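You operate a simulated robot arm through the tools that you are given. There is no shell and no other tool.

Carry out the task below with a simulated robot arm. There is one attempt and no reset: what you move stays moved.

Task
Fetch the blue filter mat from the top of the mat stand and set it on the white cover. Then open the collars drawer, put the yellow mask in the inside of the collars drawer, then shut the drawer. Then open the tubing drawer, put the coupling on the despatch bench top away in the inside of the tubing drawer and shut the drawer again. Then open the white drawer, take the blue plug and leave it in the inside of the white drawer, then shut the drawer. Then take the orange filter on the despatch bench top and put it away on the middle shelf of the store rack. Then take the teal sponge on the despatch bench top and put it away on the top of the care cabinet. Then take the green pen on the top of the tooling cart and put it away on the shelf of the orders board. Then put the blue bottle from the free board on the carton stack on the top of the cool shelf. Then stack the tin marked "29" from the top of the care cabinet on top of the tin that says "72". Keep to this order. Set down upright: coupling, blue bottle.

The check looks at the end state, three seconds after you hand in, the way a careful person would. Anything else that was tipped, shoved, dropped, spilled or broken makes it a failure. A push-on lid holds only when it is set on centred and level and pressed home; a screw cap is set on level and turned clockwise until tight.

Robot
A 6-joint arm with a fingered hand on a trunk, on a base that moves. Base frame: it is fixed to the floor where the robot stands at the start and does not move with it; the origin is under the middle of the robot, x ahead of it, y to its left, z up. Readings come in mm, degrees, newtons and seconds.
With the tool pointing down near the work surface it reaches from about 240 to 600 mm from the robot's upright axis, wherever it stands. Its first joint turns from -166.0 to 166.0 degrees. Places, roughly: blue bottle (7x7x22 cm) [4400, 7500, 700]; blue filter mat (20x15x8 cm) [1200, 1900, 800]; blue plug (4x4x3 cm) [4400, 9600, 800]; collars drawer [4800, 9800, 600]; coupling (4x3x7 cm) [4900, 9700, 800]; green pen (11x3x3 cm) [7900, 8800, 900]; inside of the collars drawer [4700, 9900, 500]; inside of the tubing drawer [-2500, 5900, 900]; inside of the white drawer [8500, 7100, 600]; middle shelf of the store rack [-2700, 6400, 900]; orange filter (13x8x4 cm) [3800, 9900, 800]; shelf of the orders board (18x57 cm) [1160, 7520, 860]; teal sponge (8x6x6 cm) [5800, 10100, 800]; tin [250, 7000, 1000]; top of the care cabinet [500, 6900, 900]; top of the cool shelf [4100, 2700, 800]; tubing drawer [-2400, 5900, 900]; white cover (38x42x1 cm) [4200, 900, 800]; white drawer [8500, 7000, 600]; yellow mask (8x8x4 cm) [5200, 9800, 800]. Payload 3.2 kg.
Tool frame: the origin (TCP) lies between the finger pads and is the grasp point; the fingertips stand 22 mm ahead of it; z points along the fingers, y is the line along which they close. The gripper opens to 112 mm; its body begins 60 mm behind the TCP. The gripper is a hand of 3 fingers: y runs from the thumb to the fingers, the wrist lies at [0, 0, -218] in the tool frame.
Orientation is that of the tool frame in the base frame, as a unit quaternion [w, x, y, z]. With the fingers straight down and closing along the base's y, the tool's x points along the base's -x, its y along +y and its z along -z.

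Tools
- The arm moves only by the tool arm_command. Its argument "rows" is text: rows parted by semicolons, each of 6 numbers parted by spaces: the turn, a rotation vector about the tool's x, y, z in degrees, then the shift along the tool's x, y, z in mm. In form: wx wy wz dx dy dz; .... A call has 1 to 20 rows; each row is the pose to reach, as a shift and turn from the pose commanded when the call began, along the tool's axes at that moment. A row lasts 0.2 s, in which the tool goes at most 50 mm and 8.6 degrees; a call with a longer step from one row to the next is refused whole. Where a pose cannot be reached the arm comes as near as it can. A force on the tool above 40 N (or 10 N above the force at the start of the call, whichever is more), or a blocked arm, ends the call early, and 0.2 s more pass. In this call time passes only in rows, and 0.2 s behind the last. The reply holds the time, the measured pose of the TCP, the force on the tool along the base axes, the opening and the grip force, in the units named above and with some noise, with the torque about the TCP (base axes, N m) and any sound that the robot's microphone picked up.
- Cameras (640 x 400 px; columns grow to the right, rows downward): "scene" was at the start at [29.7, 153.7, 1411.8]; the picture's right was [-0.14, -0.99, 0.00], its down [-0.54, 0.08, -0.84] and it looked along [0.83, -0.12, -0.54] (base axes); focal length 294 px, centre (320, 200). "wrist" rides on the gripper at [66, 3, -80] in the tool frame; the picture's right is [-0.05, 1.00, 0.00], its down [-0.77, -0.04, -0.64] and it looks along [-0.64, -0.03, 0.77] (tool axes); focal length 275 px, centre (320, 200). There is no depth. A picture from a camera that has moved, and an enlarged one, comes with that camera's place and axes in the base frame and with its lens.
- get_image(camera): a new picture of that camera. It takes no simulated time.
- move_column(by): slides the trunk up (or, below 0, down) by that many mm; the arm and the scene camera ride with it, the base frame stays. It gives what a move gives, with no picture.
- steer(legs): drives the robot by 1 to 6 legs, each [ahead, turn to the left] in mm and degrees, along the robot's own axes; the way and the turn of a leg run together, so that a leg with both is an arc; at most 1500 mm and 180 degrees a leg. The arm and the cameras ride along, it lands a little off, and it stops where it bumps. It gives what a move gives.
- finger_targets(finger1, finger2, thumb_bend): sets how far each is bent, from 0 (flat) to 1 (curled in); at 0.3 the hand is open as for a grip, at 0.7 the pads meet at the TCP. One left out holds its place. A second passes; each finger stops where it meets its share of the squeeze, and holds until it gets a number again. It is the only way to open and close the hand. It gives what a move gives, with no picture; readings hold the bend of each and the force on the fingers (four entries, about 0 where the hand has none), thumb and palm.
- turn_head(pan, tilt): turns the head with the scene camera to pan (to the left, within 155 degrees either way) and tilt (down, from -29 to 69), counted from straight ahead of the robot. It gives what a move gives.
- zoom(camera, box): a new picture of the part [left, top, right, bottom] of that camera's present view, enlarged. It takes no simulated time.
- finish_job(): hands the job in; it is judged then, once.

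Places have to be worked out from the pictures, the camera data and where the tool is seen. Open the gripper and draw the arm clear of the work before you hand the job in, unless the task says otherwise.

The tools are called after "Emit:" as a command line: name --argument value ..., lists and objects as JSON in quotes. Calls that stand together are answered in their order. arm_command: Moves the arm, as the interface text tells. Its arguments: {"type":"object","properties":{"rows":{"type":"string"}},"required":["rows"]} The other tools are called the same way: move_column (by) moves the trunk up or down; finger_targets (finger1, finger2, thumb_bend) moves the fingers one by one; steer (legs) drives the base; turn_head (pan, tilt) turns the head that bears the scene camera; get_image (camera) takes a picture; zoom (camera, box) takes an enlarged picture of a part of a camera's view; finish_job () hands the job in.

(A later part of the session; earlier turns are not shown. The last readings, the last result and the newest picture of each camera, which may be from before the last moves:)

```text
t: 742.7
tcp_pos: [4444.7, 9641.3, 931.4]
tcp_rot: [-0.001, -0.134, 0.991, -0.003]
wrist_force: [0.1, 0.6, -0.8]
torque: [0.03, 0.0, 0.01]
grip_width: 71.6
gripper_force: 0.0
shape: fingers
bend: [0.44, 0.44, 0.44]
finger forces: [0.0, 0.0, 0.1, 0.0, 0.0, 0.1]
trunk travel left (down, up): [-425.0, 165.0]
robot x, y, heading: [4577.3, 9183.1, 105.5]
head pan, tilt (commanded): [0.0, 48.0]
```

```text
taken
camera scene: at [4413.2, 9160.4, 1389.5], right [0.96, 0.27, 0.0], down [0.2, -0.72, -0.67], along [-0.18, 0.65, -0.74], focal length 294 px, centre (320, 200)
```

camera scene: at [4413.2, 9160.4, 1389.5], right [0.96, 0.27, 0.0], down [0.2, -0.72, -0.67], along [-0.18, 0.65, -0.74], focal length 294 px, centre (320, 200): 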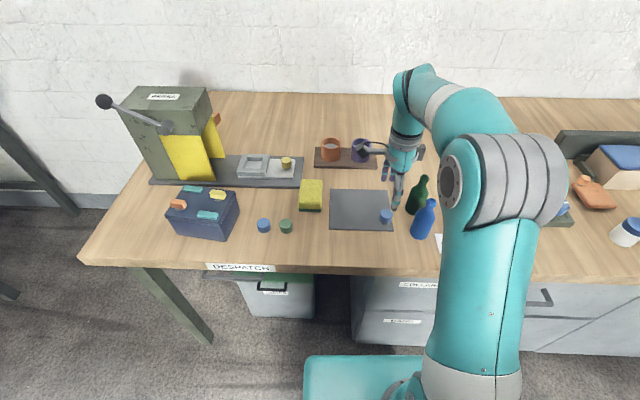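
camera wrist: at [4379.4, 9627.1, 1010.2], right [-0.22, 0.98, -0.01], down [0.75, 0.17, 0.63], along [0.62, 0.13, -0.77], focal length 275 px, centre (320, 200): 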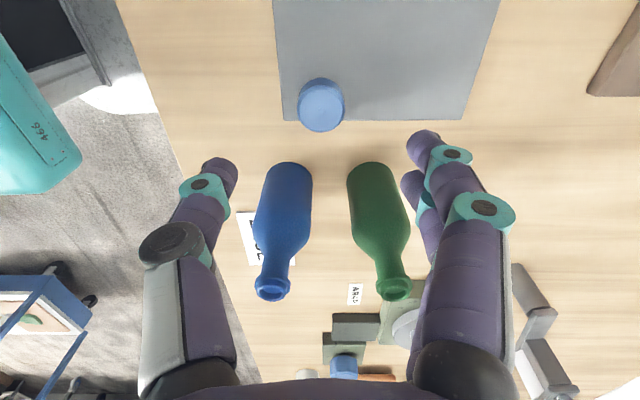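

The plug is right under the hand. The two bottles are about 25–30 mm clear of the fingers; I shift 4 mm away from them and descend 60 mm, then check.

Emit:
arm_command --rows "0 0 0 2 0 15; 0 0 0 4 0 30; 0 0 0 4 0 45; 0 0 0 4 0 60; 0 0 0 4 0 60"

Emit:
get_image --camera "wrist"

Emit:
zoom --camera "scene" --box '[320, 120, 480, 260]'

```text
t: 743.9
tcp_pos: [4441.3, 9638.1, 868.9]
tcp_rot: [-0.001, -0.135, 0.991, -0.004]
wrist_force: [0.1, -0.3, -0.5]
torque: [0.0, -0.01, 0.02]
grip_width: 71.7
gripper_force: 0.0
shape: fingers
bend: [0.44, 0.44, 0.44]
finger forces: [0.0, 0.0, 0.0, 0.0, 0.0, 0.0]
trunk travel left (down, up): [-425.0, 165.0]
robot x, y, heading: [4575.8, 9183.3, 105.4]
head pan, tilt (commanded): [0.0, 48.0]
```

```text
taken
camera wrist: at [4375.5, 9624.9, 949.2], right [-0.22, 0.98, -0.01], down [0.75, 0.18, 0.63], along [0.62, 0.14, -0.77], focal length 275 px, centre (320, 200)
```

wrist: 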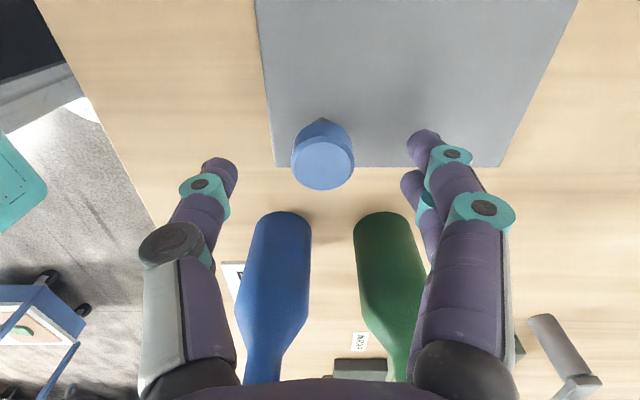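

```text
2.86 times, centred on (400, 190) of scene
camera zoom: at [4413.1, 9160.4, 1389.5], right [0.96, 0.27, 0.0], down [0.2, -0.72, -0.67], along [-0.18, 0.65, -0.74], focal length 838 px, centre (91, 229)
```

zoom: 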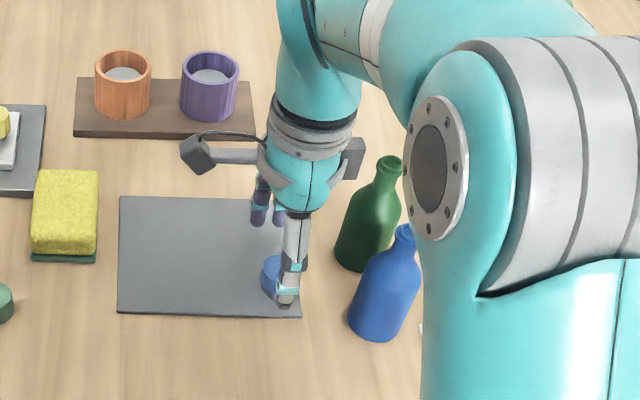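

Close to the bottles but clear. I descend another 30 mm and re-check the plug's height against the fingers.

Emit:
arm_command --rows "0 0 0 0 0 10; 0 0 0 0 0 20; 0 0 0 0 0 30; 0 0 0 0 0 30"

Emit:
get_image --camera "wrist"

Emit:
zoom --camera "scene" --box '[320, 120, 480, 260]'

```text
t: 744.9
tcp_pos: [4438.8, 9638.5, 839.8]
tcp_rot: [-0.001, -0.134, 0.991, -0.004]
wrist_force: [0.1, -0.6, 0.2]
torque: [-0.03, 0.01, 0.04]
grip_width: 71.9
gripper_force: 0.0
shape: fingers
bend: [0.44, 0.44, 0.44]
finger forces: [0.1, 0.0, 0.0, 0.1, 0.1, 0.0]
trunk travel left (down, up): [-425.0, 165.0]
robot x, y, heading: [4579.2, 9188.5, 105.7]
head pan, tilt (commanded): [0.0, 48.0]
```

```text
taken
camera wrist: at [4374.7, 9624.3, 920.2], right [-0.22, 0.98, -0.01], down [0.75, 0.18, 0.63], along [0.62, 0.13, -0.77], focal length 275 px, centre (320, 200)
```

wrist: 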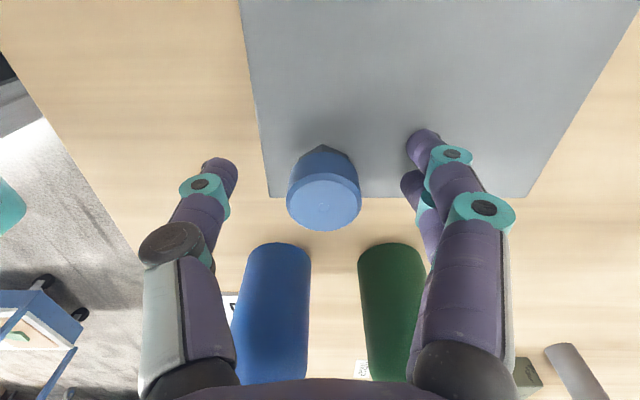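

```text
2.86 times, centred on (400, 190) of scene
camera zoom: at [4413.1, 9160.4, 1389.5], right [0.96, 0.27, 0.0], down [0.2, -0.72, -0.67], along [-0.18, 0.65, -0.74], focal length 838 px, centre (91, 229)
```

zoom: 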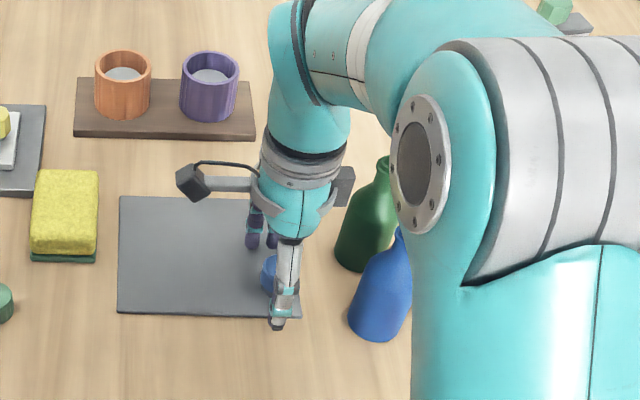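

I judge the plug's top near z 833 and its centre ~6 mm right of the TCP. I shift 3 mm back right, descend to z ≈ 830 and close.

Emit:
arm_command --rows "0 0 0 -3 1 4; 0 0 0 -4 1.5 10; 0 0 0 -4 1.5 10"

Emit:
finger_targets --finger1 0.7 --finger2 0.7 --thumb_bend 0.7

Emit:
get_image --camera "wrist"

```text
t: 745.7
tcp_pos: [4443.0, 9640.0, 831.8]
tcp_rot: [-0.001, -0.134, 0.991, -0.003]
wrist_force: [-1.1, -2.2, 9.0]
torque: [0.39, 0.15, 0.04]
grip_width: 72.2
gripper_force: 5.5
shape: fingers
bend: [0.44, 0.44, 0.44]
finger forces: [4.1, 5.6, 0.0, 0.0, 0.0, 0.0]
trunk travel left (down, up): [-425.0, 165.0]
robot x, y, heading: [4580.2, 9183.9, 105.5]
head pan, tilt (commanded): [0.0, 48.0]
```

```text
t: 746.7
tcp_pos: [4443.6, 9642.5, 831.6]
tcp_rot: [-0.001, -0.135, 0.991, -0.003]
wrist_force: [-1.3, 5.4, 10.6]
torque: [0.37, -0.02, 0.06]
grip_width: 8.9
gripper_force: 9.9
shape: fingers
bend: [0.68, 0.63, 0.68]
finger forces: [0.9, 14.0, 0.0, 0.1, 4.5, 0.1]
trunk travel left (down, up): [-425.0, 165.0]
robot x, y, heading: [4575.3, 9187.0, 105.3]
head pan, tilt (commanded): [0.0, 48.0]
```

```text
taken
camera wrist: at [4378.7, 9627.3, 911.1], right [-0.22, 0.98, -0.01], down [0.75, 0.18, 0.63], along [0.62, 0.14, -0.77], focal length 275 px, centre (320, 200)
```

wrist: 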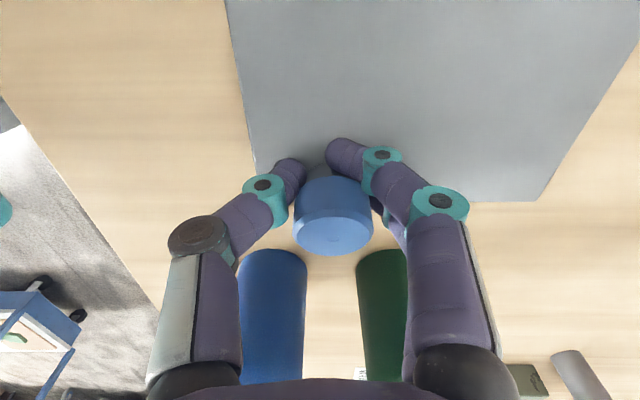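

The fingers closed round the plug's stem, but mostly with one finger, as the plug sits off to the right. I open a bit, raise 4 mm, shift 6 mm right and close again.

Emit:
finger_targets --finger1 0.5 --finger2 0.5 --thumb_bend 0.5

Emit:
arm_command --rows "0 0 0 0 0 -5; 0 0 0 -6 2 -5; 0 0 0 -6 2 -5"

Emit:
get_image --camera "wrist"

```text
t: 747.7
tcp_pos: [4443.2, 9640.6, 832.4]
tcp_rot: [-0.001, -0.135, 0.991, -0.002]
wrist_force: [0.7, -1.4, 27.8]
torque: [-0.16, -0.06, -0.05]
grip_width: 37.3
gripper_force: 13.5
shape: fingers
bend: [0.56, 0.57, 0.55]
finger forces: [6.3, 6.1, 0.1, 0.0, 15.6, 0.0]
trunk travel left (down, up): [-425.0, 165.0]
robot x, y, heading: [4578.2, 9180.8, 105.5]
head pan, tilt (commanded): [0.0, 48.0]
```

```text
t: 748.5
tcp_pos: [4449.3, 9644.6, 836.0]
tcp_rot: [-0.001, -0.135, 0.991, -0.005]
wrist_force: [0.1, -0.8, 1.0]
torque: [0.0, 0.02, 0.02]
grip_width: 54.6
gripper_force: 0.2
shape: fingers
bend: [0.5, 0.5, 0.5]
finger forces: [0.1, 0.0, 0.0, 0.1, 0.0, 0.1]
trunk travel left (down, up): [-425.0, 165.0]
robot x, y, heading: [4578.8, 9186.4, 105.7]
head pan, tilt (commanded): [0.0, 48.0]
```

```text
taken
camera wrist: at [4383.6, 9630.8, 915.4], right [-0.22, 0.98, -0.01], down [0.75, 0.18, 0.63], along [0.62, 0.13, -0.77], focal length 275 px, centre (320, 200)
```

wrist: 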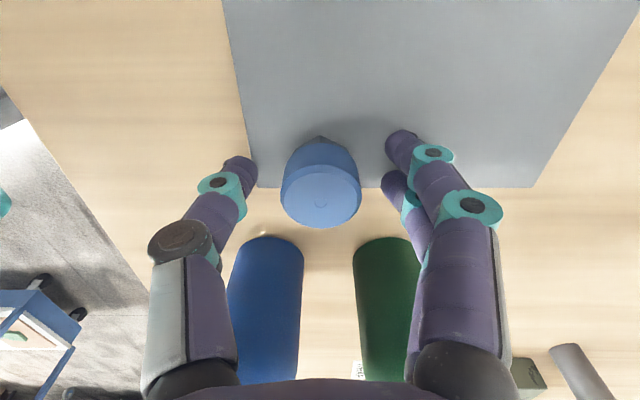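

Now the plug is centred. I lower 3 mm and close on it.

Emit:
arm_command --rows "0 0 0 0 0 3; 0 0 0 0 0 3"

Emit:
finger_targets --finger1 0.68 --finger2 0.68 --thumb_bend 0.68

Emit:
get_image --camera "wrist"

```text
t: 749.1
tcp_pos: [4447.8, 9644.6, 833.5]
tcp_rot: [-0.002, -0.135, 0.991, -0.004]
wrist_force: [1.0, -0.7, 4.2]
torque: [0.13, 0.01, 0.01]
grip_width: 54.7
gripper_force: 2.3
shape: fingers
bend: [0.5, 0.5, 0.5]
finger forces: [1.5, 2.4, 0.0, 0.0, 0.1, 0.1]
trunk travel left (down, up): [-425.0, 165.0]
robot x, y, heading: [4579.5, 9185.8, 105.5]
head pan, tilt (commanded): [0.0, 48.0]
```

```text
t: 750.1
tcp_pos: [4447.4, 9644.0, 832.2]
tcp_rot: [0.0, -0.134, 0.991, -0.004]
wrist_force: [0.0, 0.6, -0.4]
torque: [0.01, 0.0, 0.01]
grip_width: 21.6
gripper_force: 7.5
shape: fingers
bend: [0.64, 0.62, 0.64]
finger forces: [2.7, 4.2, 0.0, 0.0, 6.9, 0.0]
trunk travel left (down, up): [-425.0, 165.0]
robot x, y, heading: [4574.3, 9185.6, 105.4]
head pan, tilt (commanded): [0.0, 48.0]
```

```text
taken
camera wrist: at [4383.3, 9630.6, 912.6], right [-0.22, 0.98, -0.01], down [0.75, 0.18, 0.63], along [0.62, 0.14, -0.77], focal length 275 px, centre (320, 200)
```

wrist: 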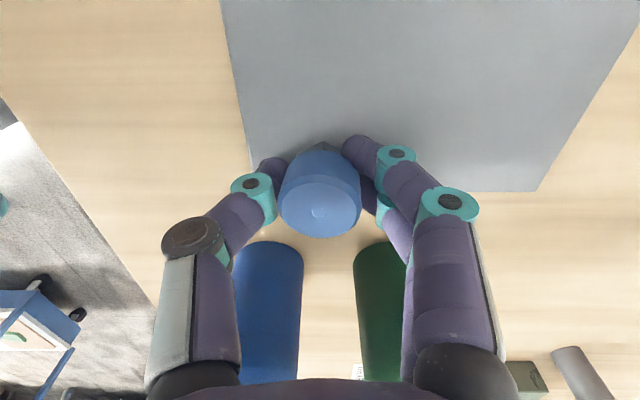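

All three fingers hold the plug. I firm the grip slightly and lift it.

Emit:
finger_targets --finger1 0.74 --finger2 0.74 --thumb_bend 0.74

Emit:
arm_command --rows "0 0 0 1 0 -10; 0 0 0 2 0 -30; 0 0 0 2 0 -60; 0 0 0 2 0 -95; 0 0 0 2 0 -95"

Emit:
get_image --camera "wrist"

```text
t: 751.1
tcp_pos: [4447.9, 9644.3, 832.6]
tcp_rot: [-0.001, -0.135, 0.991, -0.003]
wrist_force: [-0.3, -0.6, -0.6]
torque: [0.01, 0.0, -0.02]
grip_width: 19.2
gripper_force: 14.6
shape: fingers
bend: [0.7, 0.69, 0.65]
finger forces: [5.9, 8.8, 0.0, 0.0, 14.2, 0.0]
trunk travel left (down, up): [-425.0, 165.0]
robot x, y, heading: [4574.3, 9183.3, 105.1]
head pan, tilt (commanded): [0.0, 48.0]
```

```text
t: 752.3
tcp_pos: [4447.9, 9646.4, 927.2]
tcp_rot: [-0.001, -0.135, 0.991, -0.003]
wrist_force: [-0.1, 0.3, -0.2]
torque: [0.01, 0.0, -0.02]
grip_width: 18.6
gripper_force: 14.2
shape: fingers
bend: [0.71, 0.69, 0.65]
finger forces: [5.8, 9.1, 0.0, 0.0, 13.9, 0.0]
trunk travel left (down, up): [-425.0, 165.0]
robot x, y, heading: [4577.4, 9185.5, 105.2]
head pan, tilt (commanded): [0.0, 48.0]
```

```text
taken
camera wrist: at [4382.4, 9631.6, 1007.9], right [-0.22, 0.98, -0.01], down [0.75, 0.18, 0.63], along [0.62, 0.14, -0.77], focal length 275 px, centre (320, 200)
```

wrist: 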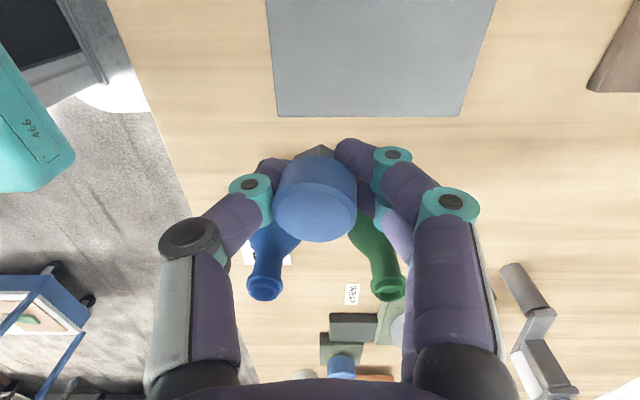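

The plug is in hand and both bottles still stand. I raise it, fold the arm to carrying pose and drive back to the white drawer.

Emit:
arm_command --rows "0 0 0 2 0 -30; 0 0 0 4 -5 -65; 0 0 -8 6 -15 -90; 0 0 -16 8 -28 -110; 0 0 -24 10 -40 -125; 0 0 -32 12 -53 -135; 0 0 -40 14 -66 -145; 0 0 -48 16 -80 -150; 0 0 -56 18 -92 -155; 0 0 -64 20 -105 -160; 0 0 -72 22 -117 -163; 0 0 -80 24 -128 -163; 0 0 -88 25 -136 -163; 0 0 -90 25 -138 -163; 0 0 -90 25 -138 -163"

Emit:
steer --legs '[[-270, 0], [0, -104], [1200, 0], [1050, 0]]'

```text
t: 755.5
tcp_pos: [4459.6, 9506.0, 1090.1]
tcp_rot: [0.004, 0.796, -0.605, 0.002]
wrist_force: [-0.8, -0.3, 0.1]
torque: [0.03, 0.01, 0.01]
grip_width: 17.9
gripper_force: 13.7
shape: fingers
bend: [0.71, 0.69, 0.66]
finger forces: [5.4, 8.9, 0.1, 0.0, 13.3, 0.0]
trunk travel left (down, up): [-425.0, 165.0]
robot x, y, heading: [4576.5, 9187.1, 105.4]
head pan, tilt (commanded): [0.0, 48.0]
```

```text
t: 772.4
tcp_pos: [7212.8, 8979.0, 1090.5]
tcp_rot: [-0.003, 0.004, 1.0, 0.002]
wrist_force: [-0.8, 0.4, 0.5]
torque: [0.0, -0.02, -0.01]
grip_width: 18.0
gripper_force: 13.5
shape: fingers
bend: [0.71, 0.69, 0.66]
finger forces: [5.1, 8.9, 0.1, 0.0, 13.0, 0.1]
trunk travel left (down, up): [-425.0, 165.0]
robot x, y, heading: [6868.9, 8953.3, -0.3]
head pan, tilt (commanded): [0.0, 48.0]
```

I drive south and turn to the drawer.

Emit:
steer --legs '[[0, -79.9], [1200, 0], [1110, 0], [0, 100]]'

Emit:
turn_head --pan 0 --tilt 35

Emit:
get_image --camera "scene"

Emit:
get_image --camera "wrist"

```text
t: 791.2
tcp_pos: [7529.7, 6853.8, 1091.7]
tcp_rot: [-0.003, -0.168, 0.986, 0.0]
wrist_force: [0.6, 0.4, -0.5]
torque: [0.0, 0.02, -0.01]
grip_width: 17.2
gripper_force: 13.2
shape: fingers
bend: [0.71, 0.69, 0.66]
finger forces: [4.7, 8.9, 0.1, 0.0, 12.8, 0.0]
trunk travel left (down, up): [-425.0, 165.0]
robot x, y, heading: [7216.3, 6714.3, 19.2]
head pan, tilt (commanded): [0.0, 48.0]
```

```text
t: 792.0
tcp_pos: [7529.5, 6855.6, 1090.0]
tcp_rot: [-0.004, -0.167, 0.986, 0.001]
wrist_force: [0.2, -0.6, -1.3]
torque: [-0.04, -0.01, 0.03]
grip_width: 16.9
gripper_force: 13.0
shape: fingers
bend: [0.71, 0.69, 0.66]
finger forces: [4.8, 8.9, 0.0, 0.0, 12.9, 0.0]
trunk travel left (down, up): [-425.0, 165.0]
robot x, y, heading: [7220.3, 6717.9, 19.3]
head pan, tilt (commanded): [0.0, 35.0]
```

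```text
taken
camera scene: at [7190.8, 6882.7, 1408.5], right [0.33, -0.94, 0.0], down [-0.54, -0.19, -0.82], along [0.77, 0.27, -0.57], focal length 294 px, centre (320, 200)
```

scene: 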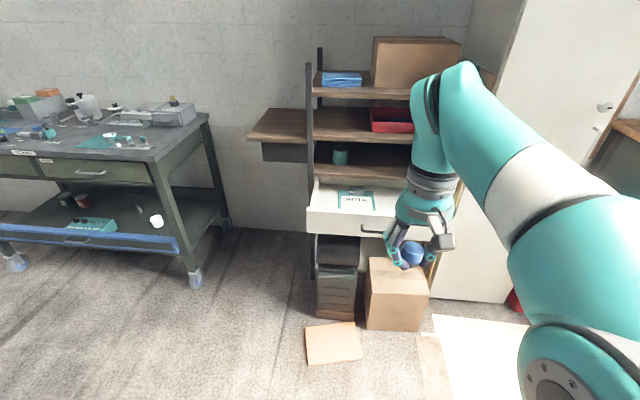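

```text
taken
camera wrist: at [7466.6, 6836.0, 1171.5], right [-0.29, 0.96, 0.0], down [0.74, 0.22, 0.63], along [0.6, 0.18, -0.78], focal length 275 px, centre (320, 200)
```

wrist: 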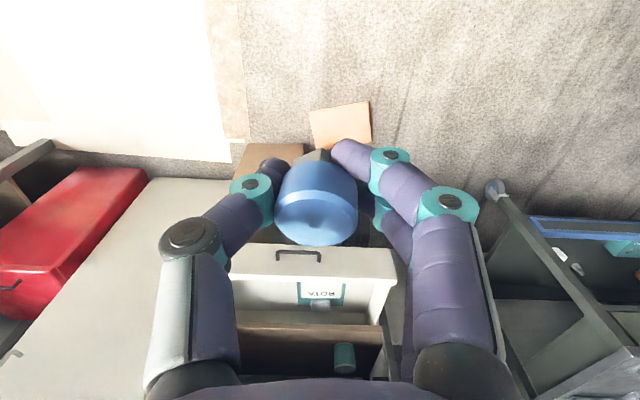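

I plan the placement from a stance at heading 30° south of the cardboard sheet: first a pre-stance at about (7526,6488), then forward.

Emit:
steer --legs '[[0, -56], [383, 0], [0, 66.7]]'

Emit:
get_image --camera "scene"

```text
t: 799.8
tcp_pos: [7808.0, 6681.3, 1091.0]
tcp_rot: [-0.004, -0.259, 0.966, 0.001]
wrist_force: [0.8, -0.5, -0.5]
torque: [0.0, 0.0, 0.0]
grip_width: 16.6
gripper_force: 12.9
shape: fingers
bend: [0.71, 0.69, 0.66]
finger forces: [4.5, 8.9, 0.0, 0.0, 12.6, 0.0]
trunk travel left (down, up): [-425.0, 165.0]
robot x, y, heading: [7530.3, 6485.7, 30.0]
head pan, tilt (commanded): [0.0, 35.0]
```

```text
taken
camera scene: at [7470.2, 6644.9, 1408.5], right [0.5, -0.87, 0.0], down [-0.5, -0.29, -0.82], along [0.71, 0.41, -0.57], focal length 294 px, centre (320, 200)
```

scene: 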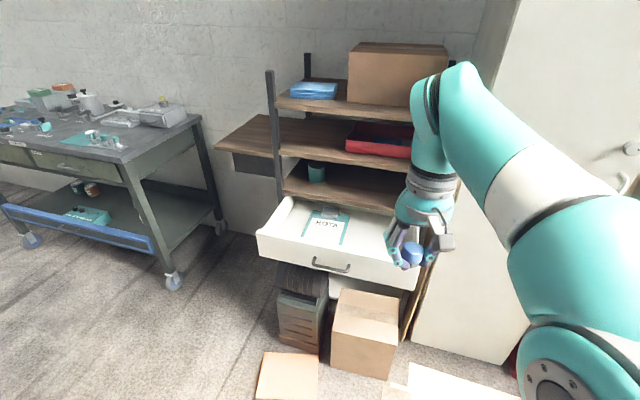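

The layout is confirmed; the base front will stay about 30 mm short of the cardboard. I drive forward 288 mm.

Emit:
steer --legs '[[288, 0]]'

Emit:
turn_head --pan -8 --tilt 48

Emit:
get_image --camera "scene"

Emit:
get_image --camera "wrist"

```text
t: 801.8
tcp_pos: [8054.7, 6822.0, 1091.9]
tcp_rot: [-0.004, -0.258, 0.966, 0.001]
wrist_force: [0.5, -0.2, -0.8]
torque: [0.01, -0.03, -0.02]
grip_width: 16.5
gripper_force: 13.0
shape: fingers
bend: [0.71, 0.69, 0.66]
finger forces: [4.6, 9.0, 0.0, 0.0, 12.6, 0.1]
trunk travel left (down, up): [-425.0, 165.0]
robot x, y, heading: [7774.1, 6632.9, 29.7]
head pan, tilt (commanded): [0.0, 35.0]
```

```text
t: 802.5
tcp_pos: [8054.5, 6821.3, 1091.4]
tcp_rot: [-0.004, -0.258, 0.966, 0.001]
wrist_force: [0.1, 0.3, 0.1]
torque: [-0.01, 0.0, 0.0]
grip_width: 16.7
gripper_force: 13.0
shape: fingers
bend: [0.71, 0.69, 0.66]
finger forces: [4.6, 8.9, 0.0, 0.1, 12.5, 0.1]
trunk travel left (down, up): [-425.0, 165.0]
robot x, y, heading: [7772.9, 6627.0, 29.7]
head pan, tilt (commanded): [-8.0, 48.0]
```

```text
taken
camera scene: at [7714.0, 6772.2, 1389.6], right [0.37, -0.93, 0.0], down [-0.69, -0.28, -0.67], along [0.62, 0.25, -0.74], focal length 294 px, centre (320, 200)
```

scene: 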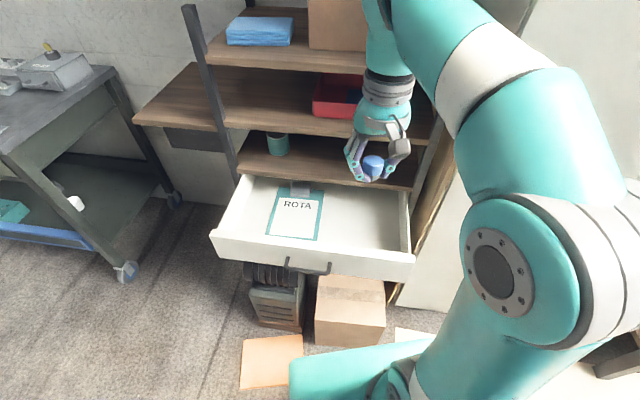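

```text
taken
camera wrist: at [7996.7, 6791.7, 1171.5], right [-0.46, 0.89, 0.0], down [0.69, 0.35, 0.63], along [0.56, 0.29, -0.78], focal length 275 px, centre (320, 200)
```

wrist: 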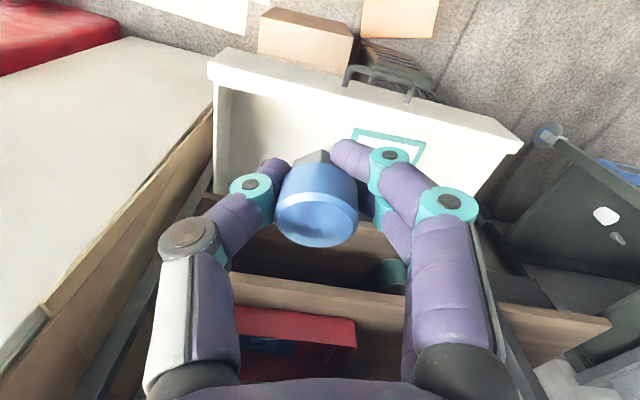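

The view into the drawer is clear: the right part is free beside the ROTA clipboard. I bring the plug over about (8247,6883), turning the hand so the fingers work along the drawer's depth.

Emit:
arm_command --rows "0 0 8.1 -15 -3 18; 0 0 16.2 -30 -6.5 36; 0 0 24.4 -45 -10 53; 0 0 32.5 -61 -13 71; 0 0 40.6 -76 -16 89; 0 0 48.7 -91 -20 107; 0 0 56.9 -106 -23 124; 0 0 65 -121 -26 142; 0 0 73.1 -137 -29 160; 0 0 81.2 -152 -33 178; 0 0 89.4 -167 -36 195; 0 0 97.5 -182 -39 213; 0 0 105.6 -197.5 -42.6 231; 0 0 105.6 -197.5 -42.6 231"

Emit:
get_image --camera "scene"

Emit:
get_image --camera "wrist"

```text
t: 805.5
tcp_pos: [8246.1, 6882.4, 857.7]
tcp_rot: [-0.003, 0.614, 0.789, -0.003]
wrist_force: [1.4, 0.2, -0.1]
torque: [0.01, 0.0, 0.02]
grip_width: 15.6
gripper_force: 12.3
shape: fingers
bend: [0.72, 0.69, 0.67]
finger forces: [4.9, 8.5, 0.1, 0.0, 12.0, 0.0]
trunk travel left (down, up): [-425.0, 165.0]
robot x, y, heading: [7774.3, 6629.6, 29.8]
head pan, tilt (commanded): [-8.0, 48.0]
```

```text
taken
camera scene: at [7714.2, 6772.3, 1389.5], right [0.37, -0.93, 0.0], down [-0.69, -0.28, -0.67], along [0.62, 0.25, -0.74], focal length 294 px, centre (320, 200)
```

scene: 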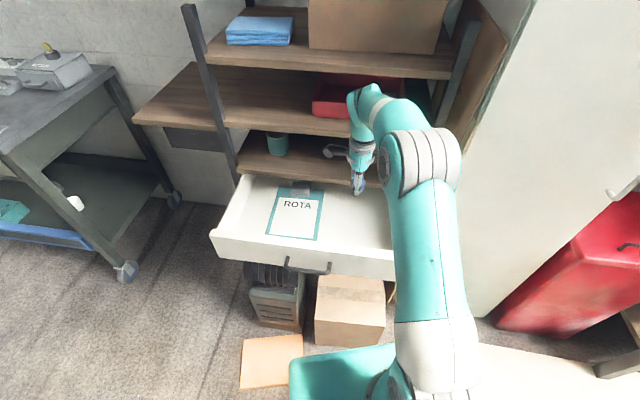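

```text
taken
camera wrist: at [8232.1, 6948.0, 936.5], right [0.98, 0.2, -0.01], down [0.16, -0.76, 0.64], along [0.12, -0.62, -0.77], focal length 275 px, centre (320, 200)
```

wrist: 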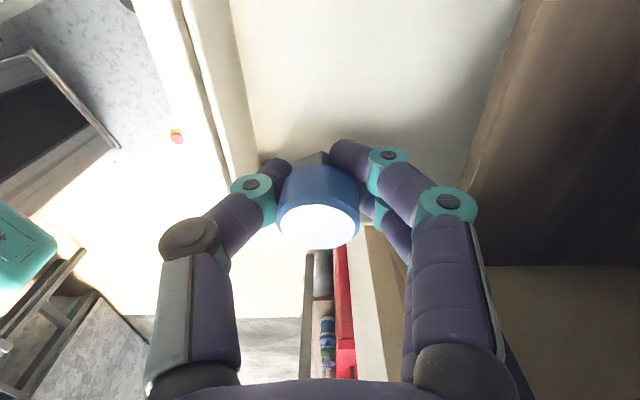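

The hand is over the free right part of the drawer. I lower it in steps.

Emit:
arm_command --rows "0 0 0 0 0 25; 0 0 0 0 0 55; 0 0 0 0 0 85; 0 0 0 0 0 115; 0 0 0 0 0 145; 0 0 0 0 0 165; 0 0 0 0 0 165"

Emit:
get_image --camera "wrist"

Emit:
get_image --camera "scene"

```text
t: 807.1
tcp_pos: [8245.5, 6881.6, 692.0]
tcp_rot: [-0.002, 0.613, 0.79, -0.003]
wrist_force: [0.4, -0.2, -0.8]
torque: [-0.02, -0.05, -0.05]
grip_width: 14.6
gripper_force: 12.6
shape: fingers
bend: [0.72, 0.69, 0.67]
finger forces: [4.9, 8.5, 0.0, 0.0, 11.5, 0.1]
trunk travel left (down, up): [-425.0, 165.0]
robot x, y, heading: [7774.1, 6628.7, 29.7]
head pan, tilt (commanded): [-8.0, 48.0]
```

```text
taken
camera wrist: at [8231.7, 6947.7, 771.4], right [0.98, 0.2, -0.01], down [0.16, -0.76, 0.64], along [0.12, -0.62, -0.77], focal length 275 px, centre (320, 200)
```

wrist: 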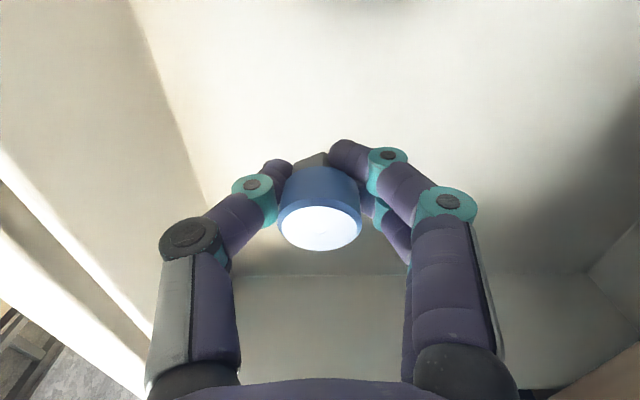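

```text
taken
camera scene: at [7714.1, 6772.2, 1389.5], right [0.37, -0.93, 0.0], down [-0.69, -0.28, -0.67], along [0.62, 0.25, -0.74], focal length 294 px, centre (320, 200)
```

scene: 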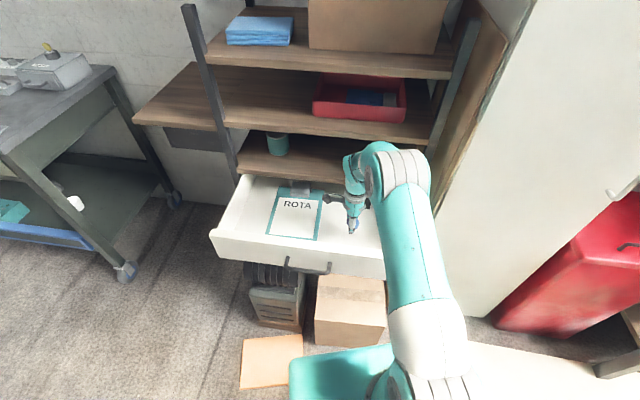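

Good position. I lower further in small steps to find the floor.

Emit:
arm_command --rows "0 0 0 0 0 8; 0 0 0 0 0 16; 0 0 0 0 0 24; 0 0 0 0 0 24"

Emit:
arm_command --rows "0 0 0 0 0 4; 0 0 0 0 0 8; 0 0 0 0 0 8"

Emit:
get_image --camera "wrist"

```text
t: 808.1
tcp_pos: [8243.9, 6882.0, 669.2]
tcp_rot: [-0.002, 0.614, 0.79, -0.003]
wrist_force: [-0.1, 0.2, 0.0]
torque: [-0.03, 0.0, -0.05]
grip_width: 14.6
gripper_force: 11.8
shape: fingers
bend: [0.72, 0.69, 0.67]
finger forces: [5.0, 8.5, 0.0, 0.0, 11.5, 0.0]
trunk travel left (down, up): [-425.0, 165.0]
robot x, y, heading: [7774.3, 6627.1, 29.8]
head pan, tilt (commanded): [-8.0, 48.0]
```

```text
t: 808.9
tcp_pos: [8243.8, 6883.2, 660.9]
tcp_rot: [-0.003, 0.614, 0.789, -0.002]
wrist_force: [0.6, 0.0, 0.1]
torque: [-0.02, 0.01, 0.0]
grip_width: 14.7
gripper_force: 12.6
shape: fingers
bend: [0.72, 0.69, 0.67]
finger forces: [4.9, 8.5, 0.0, 0.0, 11.6, 0.0]
trunk travel left (down, up): [-425.0, 165.0]
robot x, y, heading: [7779.5, 6627.8, 29.8]
head pan, tilt (commanded): [-8.0, 48.0]
```

```text
taken
camera wrist: at [8231.5, 6947.6, 740.9], right [0.98, 0.2, -0.01], down [0.16, -0.76, 0.64], along [0.12, -0.62, -0.77], focal length 275 px, centre (320, 200)
```

wrist: 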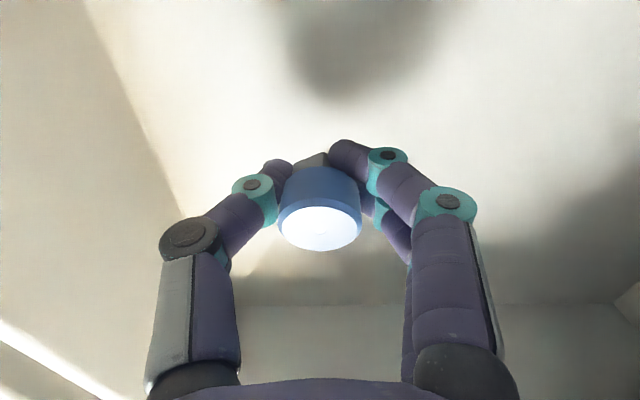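

Emit:
arm_command --rows "0 0 0 0 0 4; 0 0 0 0 0 8; 0 0 0 0 0 8"

Emit:
arm_command --rows "0 0 0 0 0 3; 0 0 0 0 0 6; 0 0 0 0 0 6"

Emit:
get_image --camera "wrist"

```text
t: 809.7
tcp_pos: [8245.1, 6882.9, 654.0]
tcp_rot: [-0.003, 0.614, 0.789, -0.003]
wrist_force: [0.1, -0.6, -0.4]
torque: [-0.01, 0.0, -0.02]
grip_width: 14.6
gripper_force: 12.5
shape: fingers
bend: [0.72, 0.69, 0.67]
finger forces: [4.9, 8.5, 0.0, 0.0, 11.5, 0.0]
trunk travel left (down, up): [-425.0, 165.0]
robot x, y, heading: [7775.1, 6625.8, 29.8]
head pan, tilt (commanded): [-8.0, 48.0]
```

```text
t: 810.5
tcp_pos: [8243.8, 6882.3, 649.0]
tcp_rot: [-0.002, 0.614, 0.789, -0.003]
wrist_force: [-0.3, 0.0, 0.1]
torque: [-0.01, 0.03, 0.03]
grip_width: 14.5
gripper_force: 12.7
shape: fingers
bend: [0.72, 0.69, 0.67]
finger forces: [4.9, 8.5, 0.0, 0.0, 11.5, 0.1]
trunk travel left (down, up): [-425.0, 165.0]
robot x, y, heading: [7774.8, 6630.1, 29.8]
head pan, tilt (commanded): [-8.0, 48.0]
```

```text
taken
camera wrist: at [8231.6, 6947.9, 727.9], right [0.98, 0.2, -0.01], down [0.16, -0.76, 0.64], along [0.12, -0.62, -0.77], focal length 275 px, centre (320, 200)
```

wrist: 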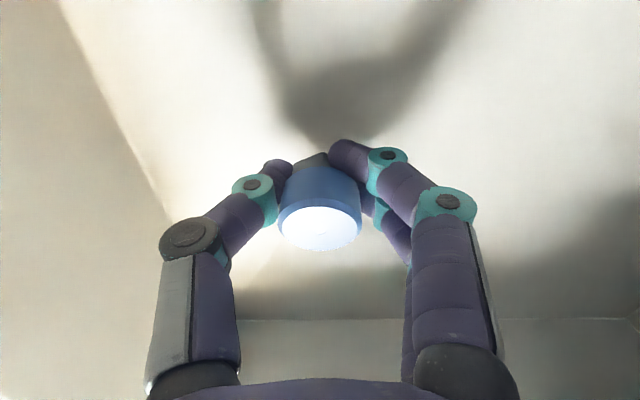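

The shadow nears the fingertips: the floor is close. I go on in 4 mm steps.

Emit:
arm_command --rows "0 0 0 0 0 2; 0 0 0 0 0 4; 0 0 0 0 0 4"

Emit:
arm_command --rows "0 0 0 0 0 2; 0 0 0 0 0 4; 0 0 0 0 0 4"

Emit:
arm_command --rows "0 0 0 0 0 2; 0 0 0 0 0 4; 0 0 0 0 0 4"

```text
t: 811.3
tcp_pos: [8243.6, 6883.5, 643.4]
tcp_rot: [-0.002, 0.613, 0.79, -0.003]
wrist_force: [0.9, -0.3, 0.4]
torque: [0.02, -0.01, -0.03]
grip_width: 14.6
gripper_force: 12.7
shape: fingers
bend: [0.72, 0.69, 0.67]
finger forces: [4.9, 8.5, 0.0, 0.1, 11.4, 0.0]
trunk travel left (down, up): [-425.0, 165.0]
robot x, y, heading: [7773.4, 6629.9, 29.9]
head pan, tilt (commanded): [-8.0, 48.0]
```

```text
t: 812.1
tcp_pos: [8244.5, 6882.7, 639.3]
tcp_rot: [-0.003, 0.614, 0.789, -0.003]
wrist_force: [0.1, 0.2, 0.0]
torque: [-0.03, 0.02, 0.0]
grip_width: 14.5
gripper_force: 12.0
shape: fingers
bend: [0.72, 0.69, 0.67]
finger forces: [4.9, 8.4, 0.0, 0.1, 11.5, 0.1]
trunk travel left (down, up): [-425.0, 165.0]
robot x, y, heading: [7773.5, 6629.9, 29.5]
head pan, tilt (commanded): [-8.0, 48.0]
```

```text
t: 812.9
tcp_pos: [8243.6, 6882.3, 637.8]
tcp_rot: [-0.001, 0.614, 0.789, -0.001]
wrist_force: [-1.7, 2.2, 27.5]
torque: [-0.1, 0.27, -0.03]
grip_width: 13.6
gripper_force: 26.9
shape: fingers
bend: [0.72, 0.7, 0.69]
finger forces: [6.1, 15.1, 0.0, 0.1, 32.4, 0.0]
trunk travel left (down, up): [-425.0, 165.0]
robot x, y, heading: [7773.8, 6627.4, 29.8]
head pan, tilt (commanded): [-8.0, 48.0]
```

Contact with the drawer floor. I ease 2 mm and open the fingers.

Emit:
arm_command --rows "0 0 0 0 0 -3; 0 0 0 0 0 -3"

Emit:
finger_targets --finger1 0.5 --finger2 0.5 --thumb_bend 0.5

Emit:
get_image --camera "wrist"

```text
t: 813.5
tcp_pos: [8243.1, 6882.7, 638.7]
tcp_rot: [-0.004, 0.614, 0.789, -0.003]
wrist_force: [1.1, 1.9, 4.5]
torque: [0.02, 0.03, 0.01]
grip_width: 13.8
gripper_force: 15.7
shape: fingers
bend: [0.72, 0.7, 0.68]
finger forces: [5.9, 10.7, 0.0, 0.0, 15.4, 0.0]
trunk travel left (down, up): [-425.0, 165.0]
robot x, y, heading: [7775.5, 6626.3, 29.9]
head pan, tilt (commanded): [-8.0, 48.0]
```

```text
t: 814.5
tcp_pos: [8242.7, 6882.3, 641.0]
tcp_rot: [-0.002, 0.614, 0.789, 0.0]
wrist_force: [1.7, -0.9, 36.6]
torque: [0.03, -0.13, -0.05]
grip_width: 39.9
gripper_force: 18.5
shape: fingers
bend: [0.56, 0.56, 0.55]
finger forces: [9.8, 10.4, 0.1, 0.0, 16.3, 0.1]
trunk travel left (down, up): [-425.0, 165.0]
robot x, y, heading: [7772.5, 6627.5, 29.8]
head pan, tilt (commanded): [-8.0, 48.0]
```

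```text
taken
camera wrist: at [8230.0, 6947.6, 721.3], right [0.98, 0.2, 0.0], down [0.16, -0.76, 0.63], along [0.13, -0.62, -0.77], focal length 275 px, centre (320, 200)
```

wrist: 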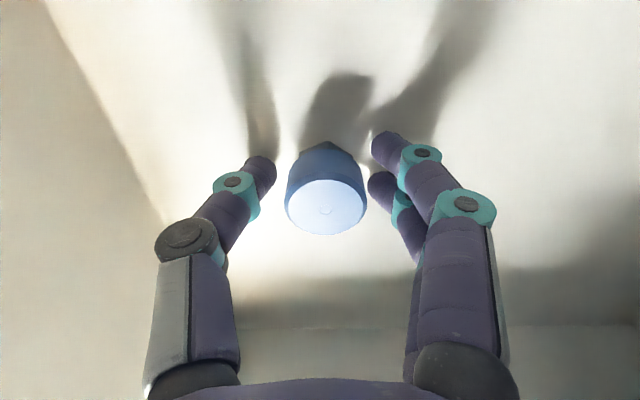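

The plug stands free on the drawer floor. I lift the hand straight up and out.

Emit:
arm_command --rows "0 0 0 0 0 -10; 0 0 0 0 0 -30; 0 0 0 0 0 -60; 0 0 0 0 0 -100; 0 0 0 0 0 -140; 0 0 0 0 0 -180; 0 0 0 0 0 -220; 0 0 0 0 0 -220"

Emit:
get_image --camera "wrist"

Emit:
get_image --camera "scene"

```text
t: 816.3
tcp_pos: [8243.7, 6882.7, 859.1]
tcp_rot: [-0.003, 0.614, 0.789, -0.003]
wrist_force: [0.2, -0.1, 0.0]
torque: [-0.01, -0.01, 0.0]
grip_width: 54.7
gripper_force: 0.0
shape: fingers
bend: [0.5, 0.5, 0.5]
finger forces: [0.1, 0.1, 0.0, 0.1, 0.0, 0.0]
trunk travel left (down, up): [-425.0, 165.0]
robot x, y, heading: [7772.4, 6629.9, 29.9]
head pan, tilt (commanded): [-8.0, 48.0]
```

```text
taken
camera wrist: at [8231.1, 6948.6, 939.7], right [0.98, 0.2, -0.01], down [0.16, -0.76, 0.64], along [0.12, -0.62, -0.77], focal length 275 px, centre (320, 200)
```

wrist: 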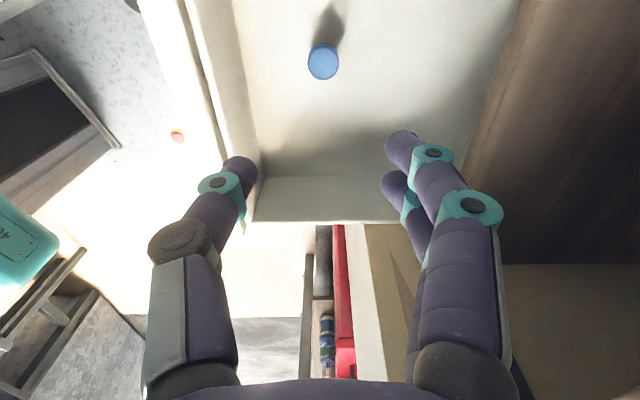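

```text
taken
camera scene: at [7713.9, 6772.1, 1389.5], right [0.37, -0.93, 0.0], down [-0.69, -0.28, -0.67], along [0.62, 0.25, -0.74], focal length 294 px, centre (320, 200)
```

scene: 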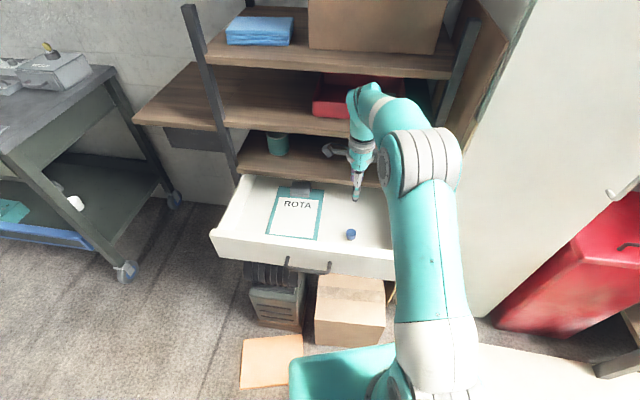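

The plug is in the drawer. I raise and draw back the hand, then drive back to set up for pushing the drawer shut.

Emit:
arm_command --rows "0 0 0 0 -5 -40; 0 0 -2 -2 -15 -80; 0 0 -5 -4 -28 -120; 0 0 -8 -7 -40 -160; 0 0 -11 -9 -52 -195; 0 0 -14 -11 -62 -220; 0 0 -15.6 -12.7 -66.4 -231; 0 0 -15.6 -12.7 -66.4 -231"

Emit:
steer --legs '[[-300, 0], [0, 107], [293, 0], [0, -117]]'

Emit:
turn_head --pan 0 --tilt 35

Emit:
get_image --camera "scene"

```text
t: 818.1
tcp_pos: [8186.5, 6853.5, 1089.7]
tcp_rot: [-0.003, 0.501, 0.865, -0.002]
wrist_force: [0.9, 0.8, 0.0]
torque: [-0.02, -0.03, -0.02]
grip_width: 54.5
gripper_force: 0.1
shape: fingers
bend: [0.5, 0.5, 0.5]
finger forces: [0.0, 0.0, 0.0, 0.0, 0.0, 0.0]
trunk travel left (down, up): [-425.0, 165.0]
robot x, y, heading: [7772.3, 6626.5, 29.9]
head pan, tilt (commanded): [-8.0, 48.0]
```

```text
t: 831.2
tcp_pos: [7729.7, 6844.2, 1089.0]
tcp_rot: [-0.003, 0.558, 0.83, -0.002]
wrist_force: [0.4, 0.0, -0.1]
torque: [-0.03, 0.02, 0.0]
grip_width: 54.6
gripper_force: 0.1
shape: fingers
bend: [0.5, 0.5, 0.5]
finger forces: [0.1, 0.2, 0.1, 0.0, 0.0, 0.1]
trunk travel left (down, up): [-425.0, 165.0]
robot x, y, heading: [7290.5, 6677.7, 21.8]
head pan, tilt (commanded): [-8.0, 48.0]
```

```text
t: 832.0
tcp_pos: [7729.9, 6844.1, 1089.1]
tcp_rot: [-0.004, 0.558, 0.83, -0.003]
wrist_force: [0.3, 0.1, -0.1]
torque: [0.02, -0.02, -0.04]
grip_width: 54.6
gripper_force: 0.0
shape: fingers
bend: [0.5, 0.5, 0.5]
finger forces: [0.0, 0.0, 0.0, 0.0, 0.1, 0.1]
trunk travel left (down, up): [-425.0, 165.0]
robot x, y, heading: [7290.5, 6680.1, 22.0]
head pan, tilt (commanded): [0.0, 35.0]
```

```text
taken
camera scene: at [7256.1, 6841.6, 1408.5], right [0.37, -0.93, 0.0], down [-0.53, -0.22, -0.82], along [0.76, 0.31, -0.57], focal length 294 px, centre (320, 200)
```

scene: 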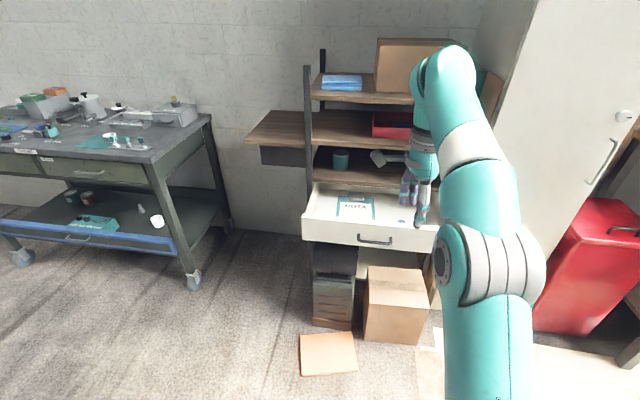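

Well aligned with the drawer handle. I point the hand forward, make a fist and lower the trunk to handle height.

Emit:
arm_command --rows "-7.5 0 0 -3 22 1; -15 0 0 -6 46 3; -22.5 0 0 -9 69 4; -30 0 0 -12 92 6; -37.5 0 0 -15 115 8; -45 0 0 -18 138 9; -52.5 0 0 -21 161 11; -60 0 0 -24 184 12; -67.5 0 0 -27 207 14; -75 0 0 -30 230 16; -82.5 0 0 -33 252 17; -90 0 0 -35.4 275 18; -90 0 0 -35.4 275 18"

Emit:
finger_targets --finger1 0.8 --finger2 0.8 --thumb_bend 0.8

Emit:
move_column --by -400

Emit:
move_column --by -18

Emit:
get_image --camera "scene"

```text
t: 834.8
tcp_pos: [7999.9, 6915.2, 1068.2]
tcp_rot: [0.389, 0.396, 0.589, 0.587]
wrist_force: [0.0, -0.3, -0.4]
torque: [-0.01, -0.02, -0.01]
grip_width: 54.9
gripper_force: 0.0
shape: fingers
bend: [0.5, 0.5, 0.5]
finger forces: [0.0, 0.1, 0.1, 0.1, 0.0, 0.0]
out of reach, approached as far as the arm can: row 10, 11
trunk travel left (down, up): [-425.0, 165.0]
robot x, y, heading: [7291.1, 6675.3, 22.1]
head pan, tilt (commanded): [0.0, 35.0]
```

```text
t: 835.8
tcp_pos: [7999.4, 6915.6, 1068.6]
tcp_rot: [0.389, 0.396, 0.59, 0.587]
wrist_force: [0.2, 0.5, 1.1]
torque: [0.03, 0.03, 0.01]
grip_width: 0.0
gripper_force: 0.0
shape: fingers
bend: [0.77, 0.77, 0.76]
finger forces: [0.1, 0.1, 0.0, 0.0, 0.1, 0.0]
trunk travel left (down, up): [-425.0, 165.0]
robot x, y, heading: [7292.5, 6675.2, 22.2]
head pan, tilt (commanded): [0.0, 35.0]
```

```text
t: 839.6
tcp_pos: [8000.6, 6915.9, 669.0]
tcp_rot: [0.388, 0.396, 0.59, 0.587]
wrist_force: [0.9, -0.4, 0.4]
torque: [-0.02, 0.01, -0.01]
grip_width: 0.0
gripper_force: 0.1
shape: fingers
bend: [0.77, 0.77, 0.76]
finger forces: [0.0, 0.1, 0.0, 0.0, 0.0, 0.0]
trunk travel left (down, up): [-25.0, 565.0]
robot x, y, heading: [7294.2, 6679.2, 21.9]
head pan, tilt (commanded): [0.0, 35.0]
```

```text
t: 840.3
tcp_pos: [7999.6, 6915.3, 650.8]
tcp_rot: [0.389, 0.396, 0.59, 0.586]
wrist_force: [-0.4, -0.3, -0.2]
torque: [-0.02, 0.02, 0.0]
grip_width: 0.1
gripper_force: 0.1
shape: fingers
bend: [0.77, 0.77, 0.76]
finger forces: [0.0, 0.0, 0.1, 0.0, 0.0, 0.0]
trunk travel left (down, up): [-7.0, 583.0]
robot x, y, heading: [7289.3, 6676.1, 22.1]
head pan, tilt (commanded): [0.0, 35.0]
```

```text
taken
camera scene: at [7256.1, 6841.7, 990.5], right [0.38, -0.93, 0.0], down [-0.53, -0.22, -0.82], along [0.76, 0.31, -0.57], focal length 294 px, centre (320, 200)
```

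scene: 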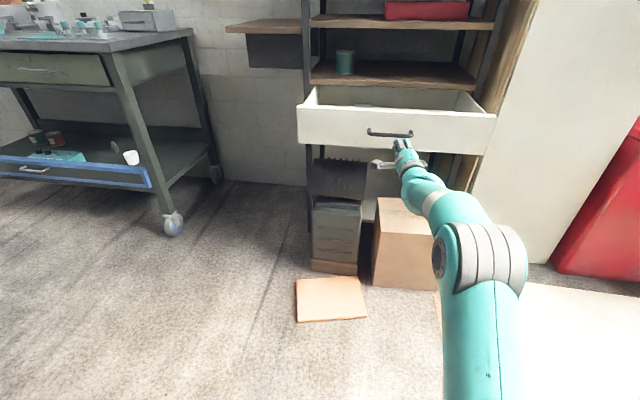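

I push the drawer in with moderate legs.

Emit:
steer --legs '[[70, 0], [50, 0], [50, 0], [50, 0]]'

Emit:
get_image --camera "scene"

```text
t: 842.9
tcp_pos: [8204.4, 6998.2, 650.8]
tcp_rot: [0.389, 0.395, 0.59, 0.586]
wrist_force: [0.5, -0.2, 0.6]
torque: [0.02, -0.02, 0.01]
grip_width: 0.0
gripper_force: 0.1
shape: fingers
bend: [0.78, 0.78, 0.77]
finger forces: [0.0, 0.0, 0.0, 0.0, 0.0, 0.0]
trunk travel left (down, up): [-7.0, 583.0]
robot x, y, heading: [7495.7, 6762.1, 22.1]
head pan, tilt (commanded): [0.0, 35.0]
```

```text
taken
camera scene: at [7461.0, 6924.5, 990.5], right [0.38, -0.93, 0.0], down [-0.53, -0.22, -0.82], along [0.76, 0.31, -0.57], focal length 294 px, centre (320, 200)
```

scene: 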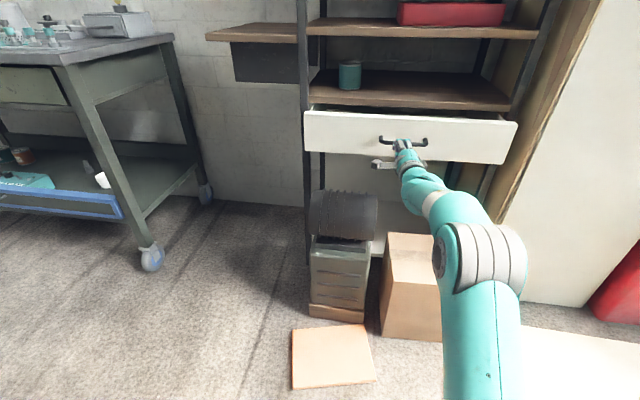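

About 100 mm remain. I push on with shorter legs.

Emit:
steer --legs '[[45, 0], [25, 0], [12, 0]]'

Emit:
steer --legs '[[8, 0], [8, 0], [8, 0]]'

Emit:
get_image --camera "scene"

```text
t: 844.5
tcp_pos: [8281.7, 7028.7, 650.3]
tcp_rot: [0.389, 0.396, 0.59, 0.586]
wrist_force: [0.7, 0.1, -0.2]
torque: [0.04, 0.02, 0.01]
grip_width: 0.0
gripper_force: 0.1
shape: fingers
bend: [0.78, 0.78, 0.77]
finger forces: [0.1, 0.0, 0.1, 0.0, 0.0, 0.0]
trunk travel left (down, up): [-7.0, 583.0]
robot x, y, heading: [7571.8, 6789.0, 22.1]
head pan, tilt (commanded): [0.0, 35.0]
```

```text
t: 846.0
tcp_pos: [8295.1, 7033.6, 651.1]
tcp_rot: [0.389, 0.397, 0.591, 0.585]
wrist_force: [-24.0, -7.4, -1.6]
torque: [0.03, -0.1, -0.07]
grip_width: 0.1
gripper_force: 17.9
shape: fingers
bend: [0.79, 0.81, 0.78]
finger forces: [13.1, 22.7, 0.1, 0.0, 0.0, 0.1]
trunk travel left (down, up): [-7.0, 583.0]
robot x, y, heading: [7593.3, 6798.4, 21.8]
head pan, tilt (commanded): [0.0, 35.0]
stopped in leg 3: the force on the tool passed its limit at 48 N (the readings are from after the stop); the commanded pose is now the measured one
```

```text
taken
camera scene: at [7551.7, 6961.3, 990.6], right [0.37, -0.93, 0.0], down [-0.53, -0.21, -0.82], along [0.76, 0.31, -0.57], focal length 294 px, centre (320, 200)
```

scene: 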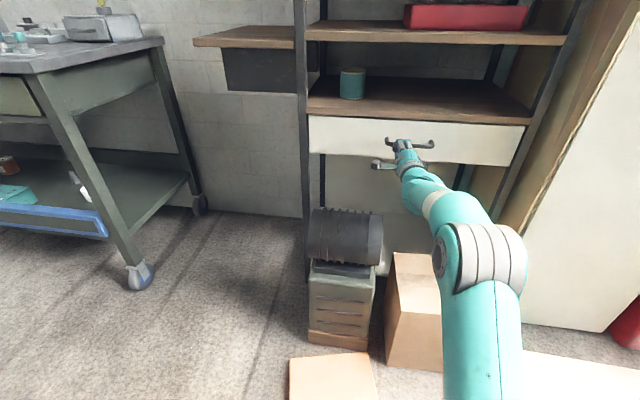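

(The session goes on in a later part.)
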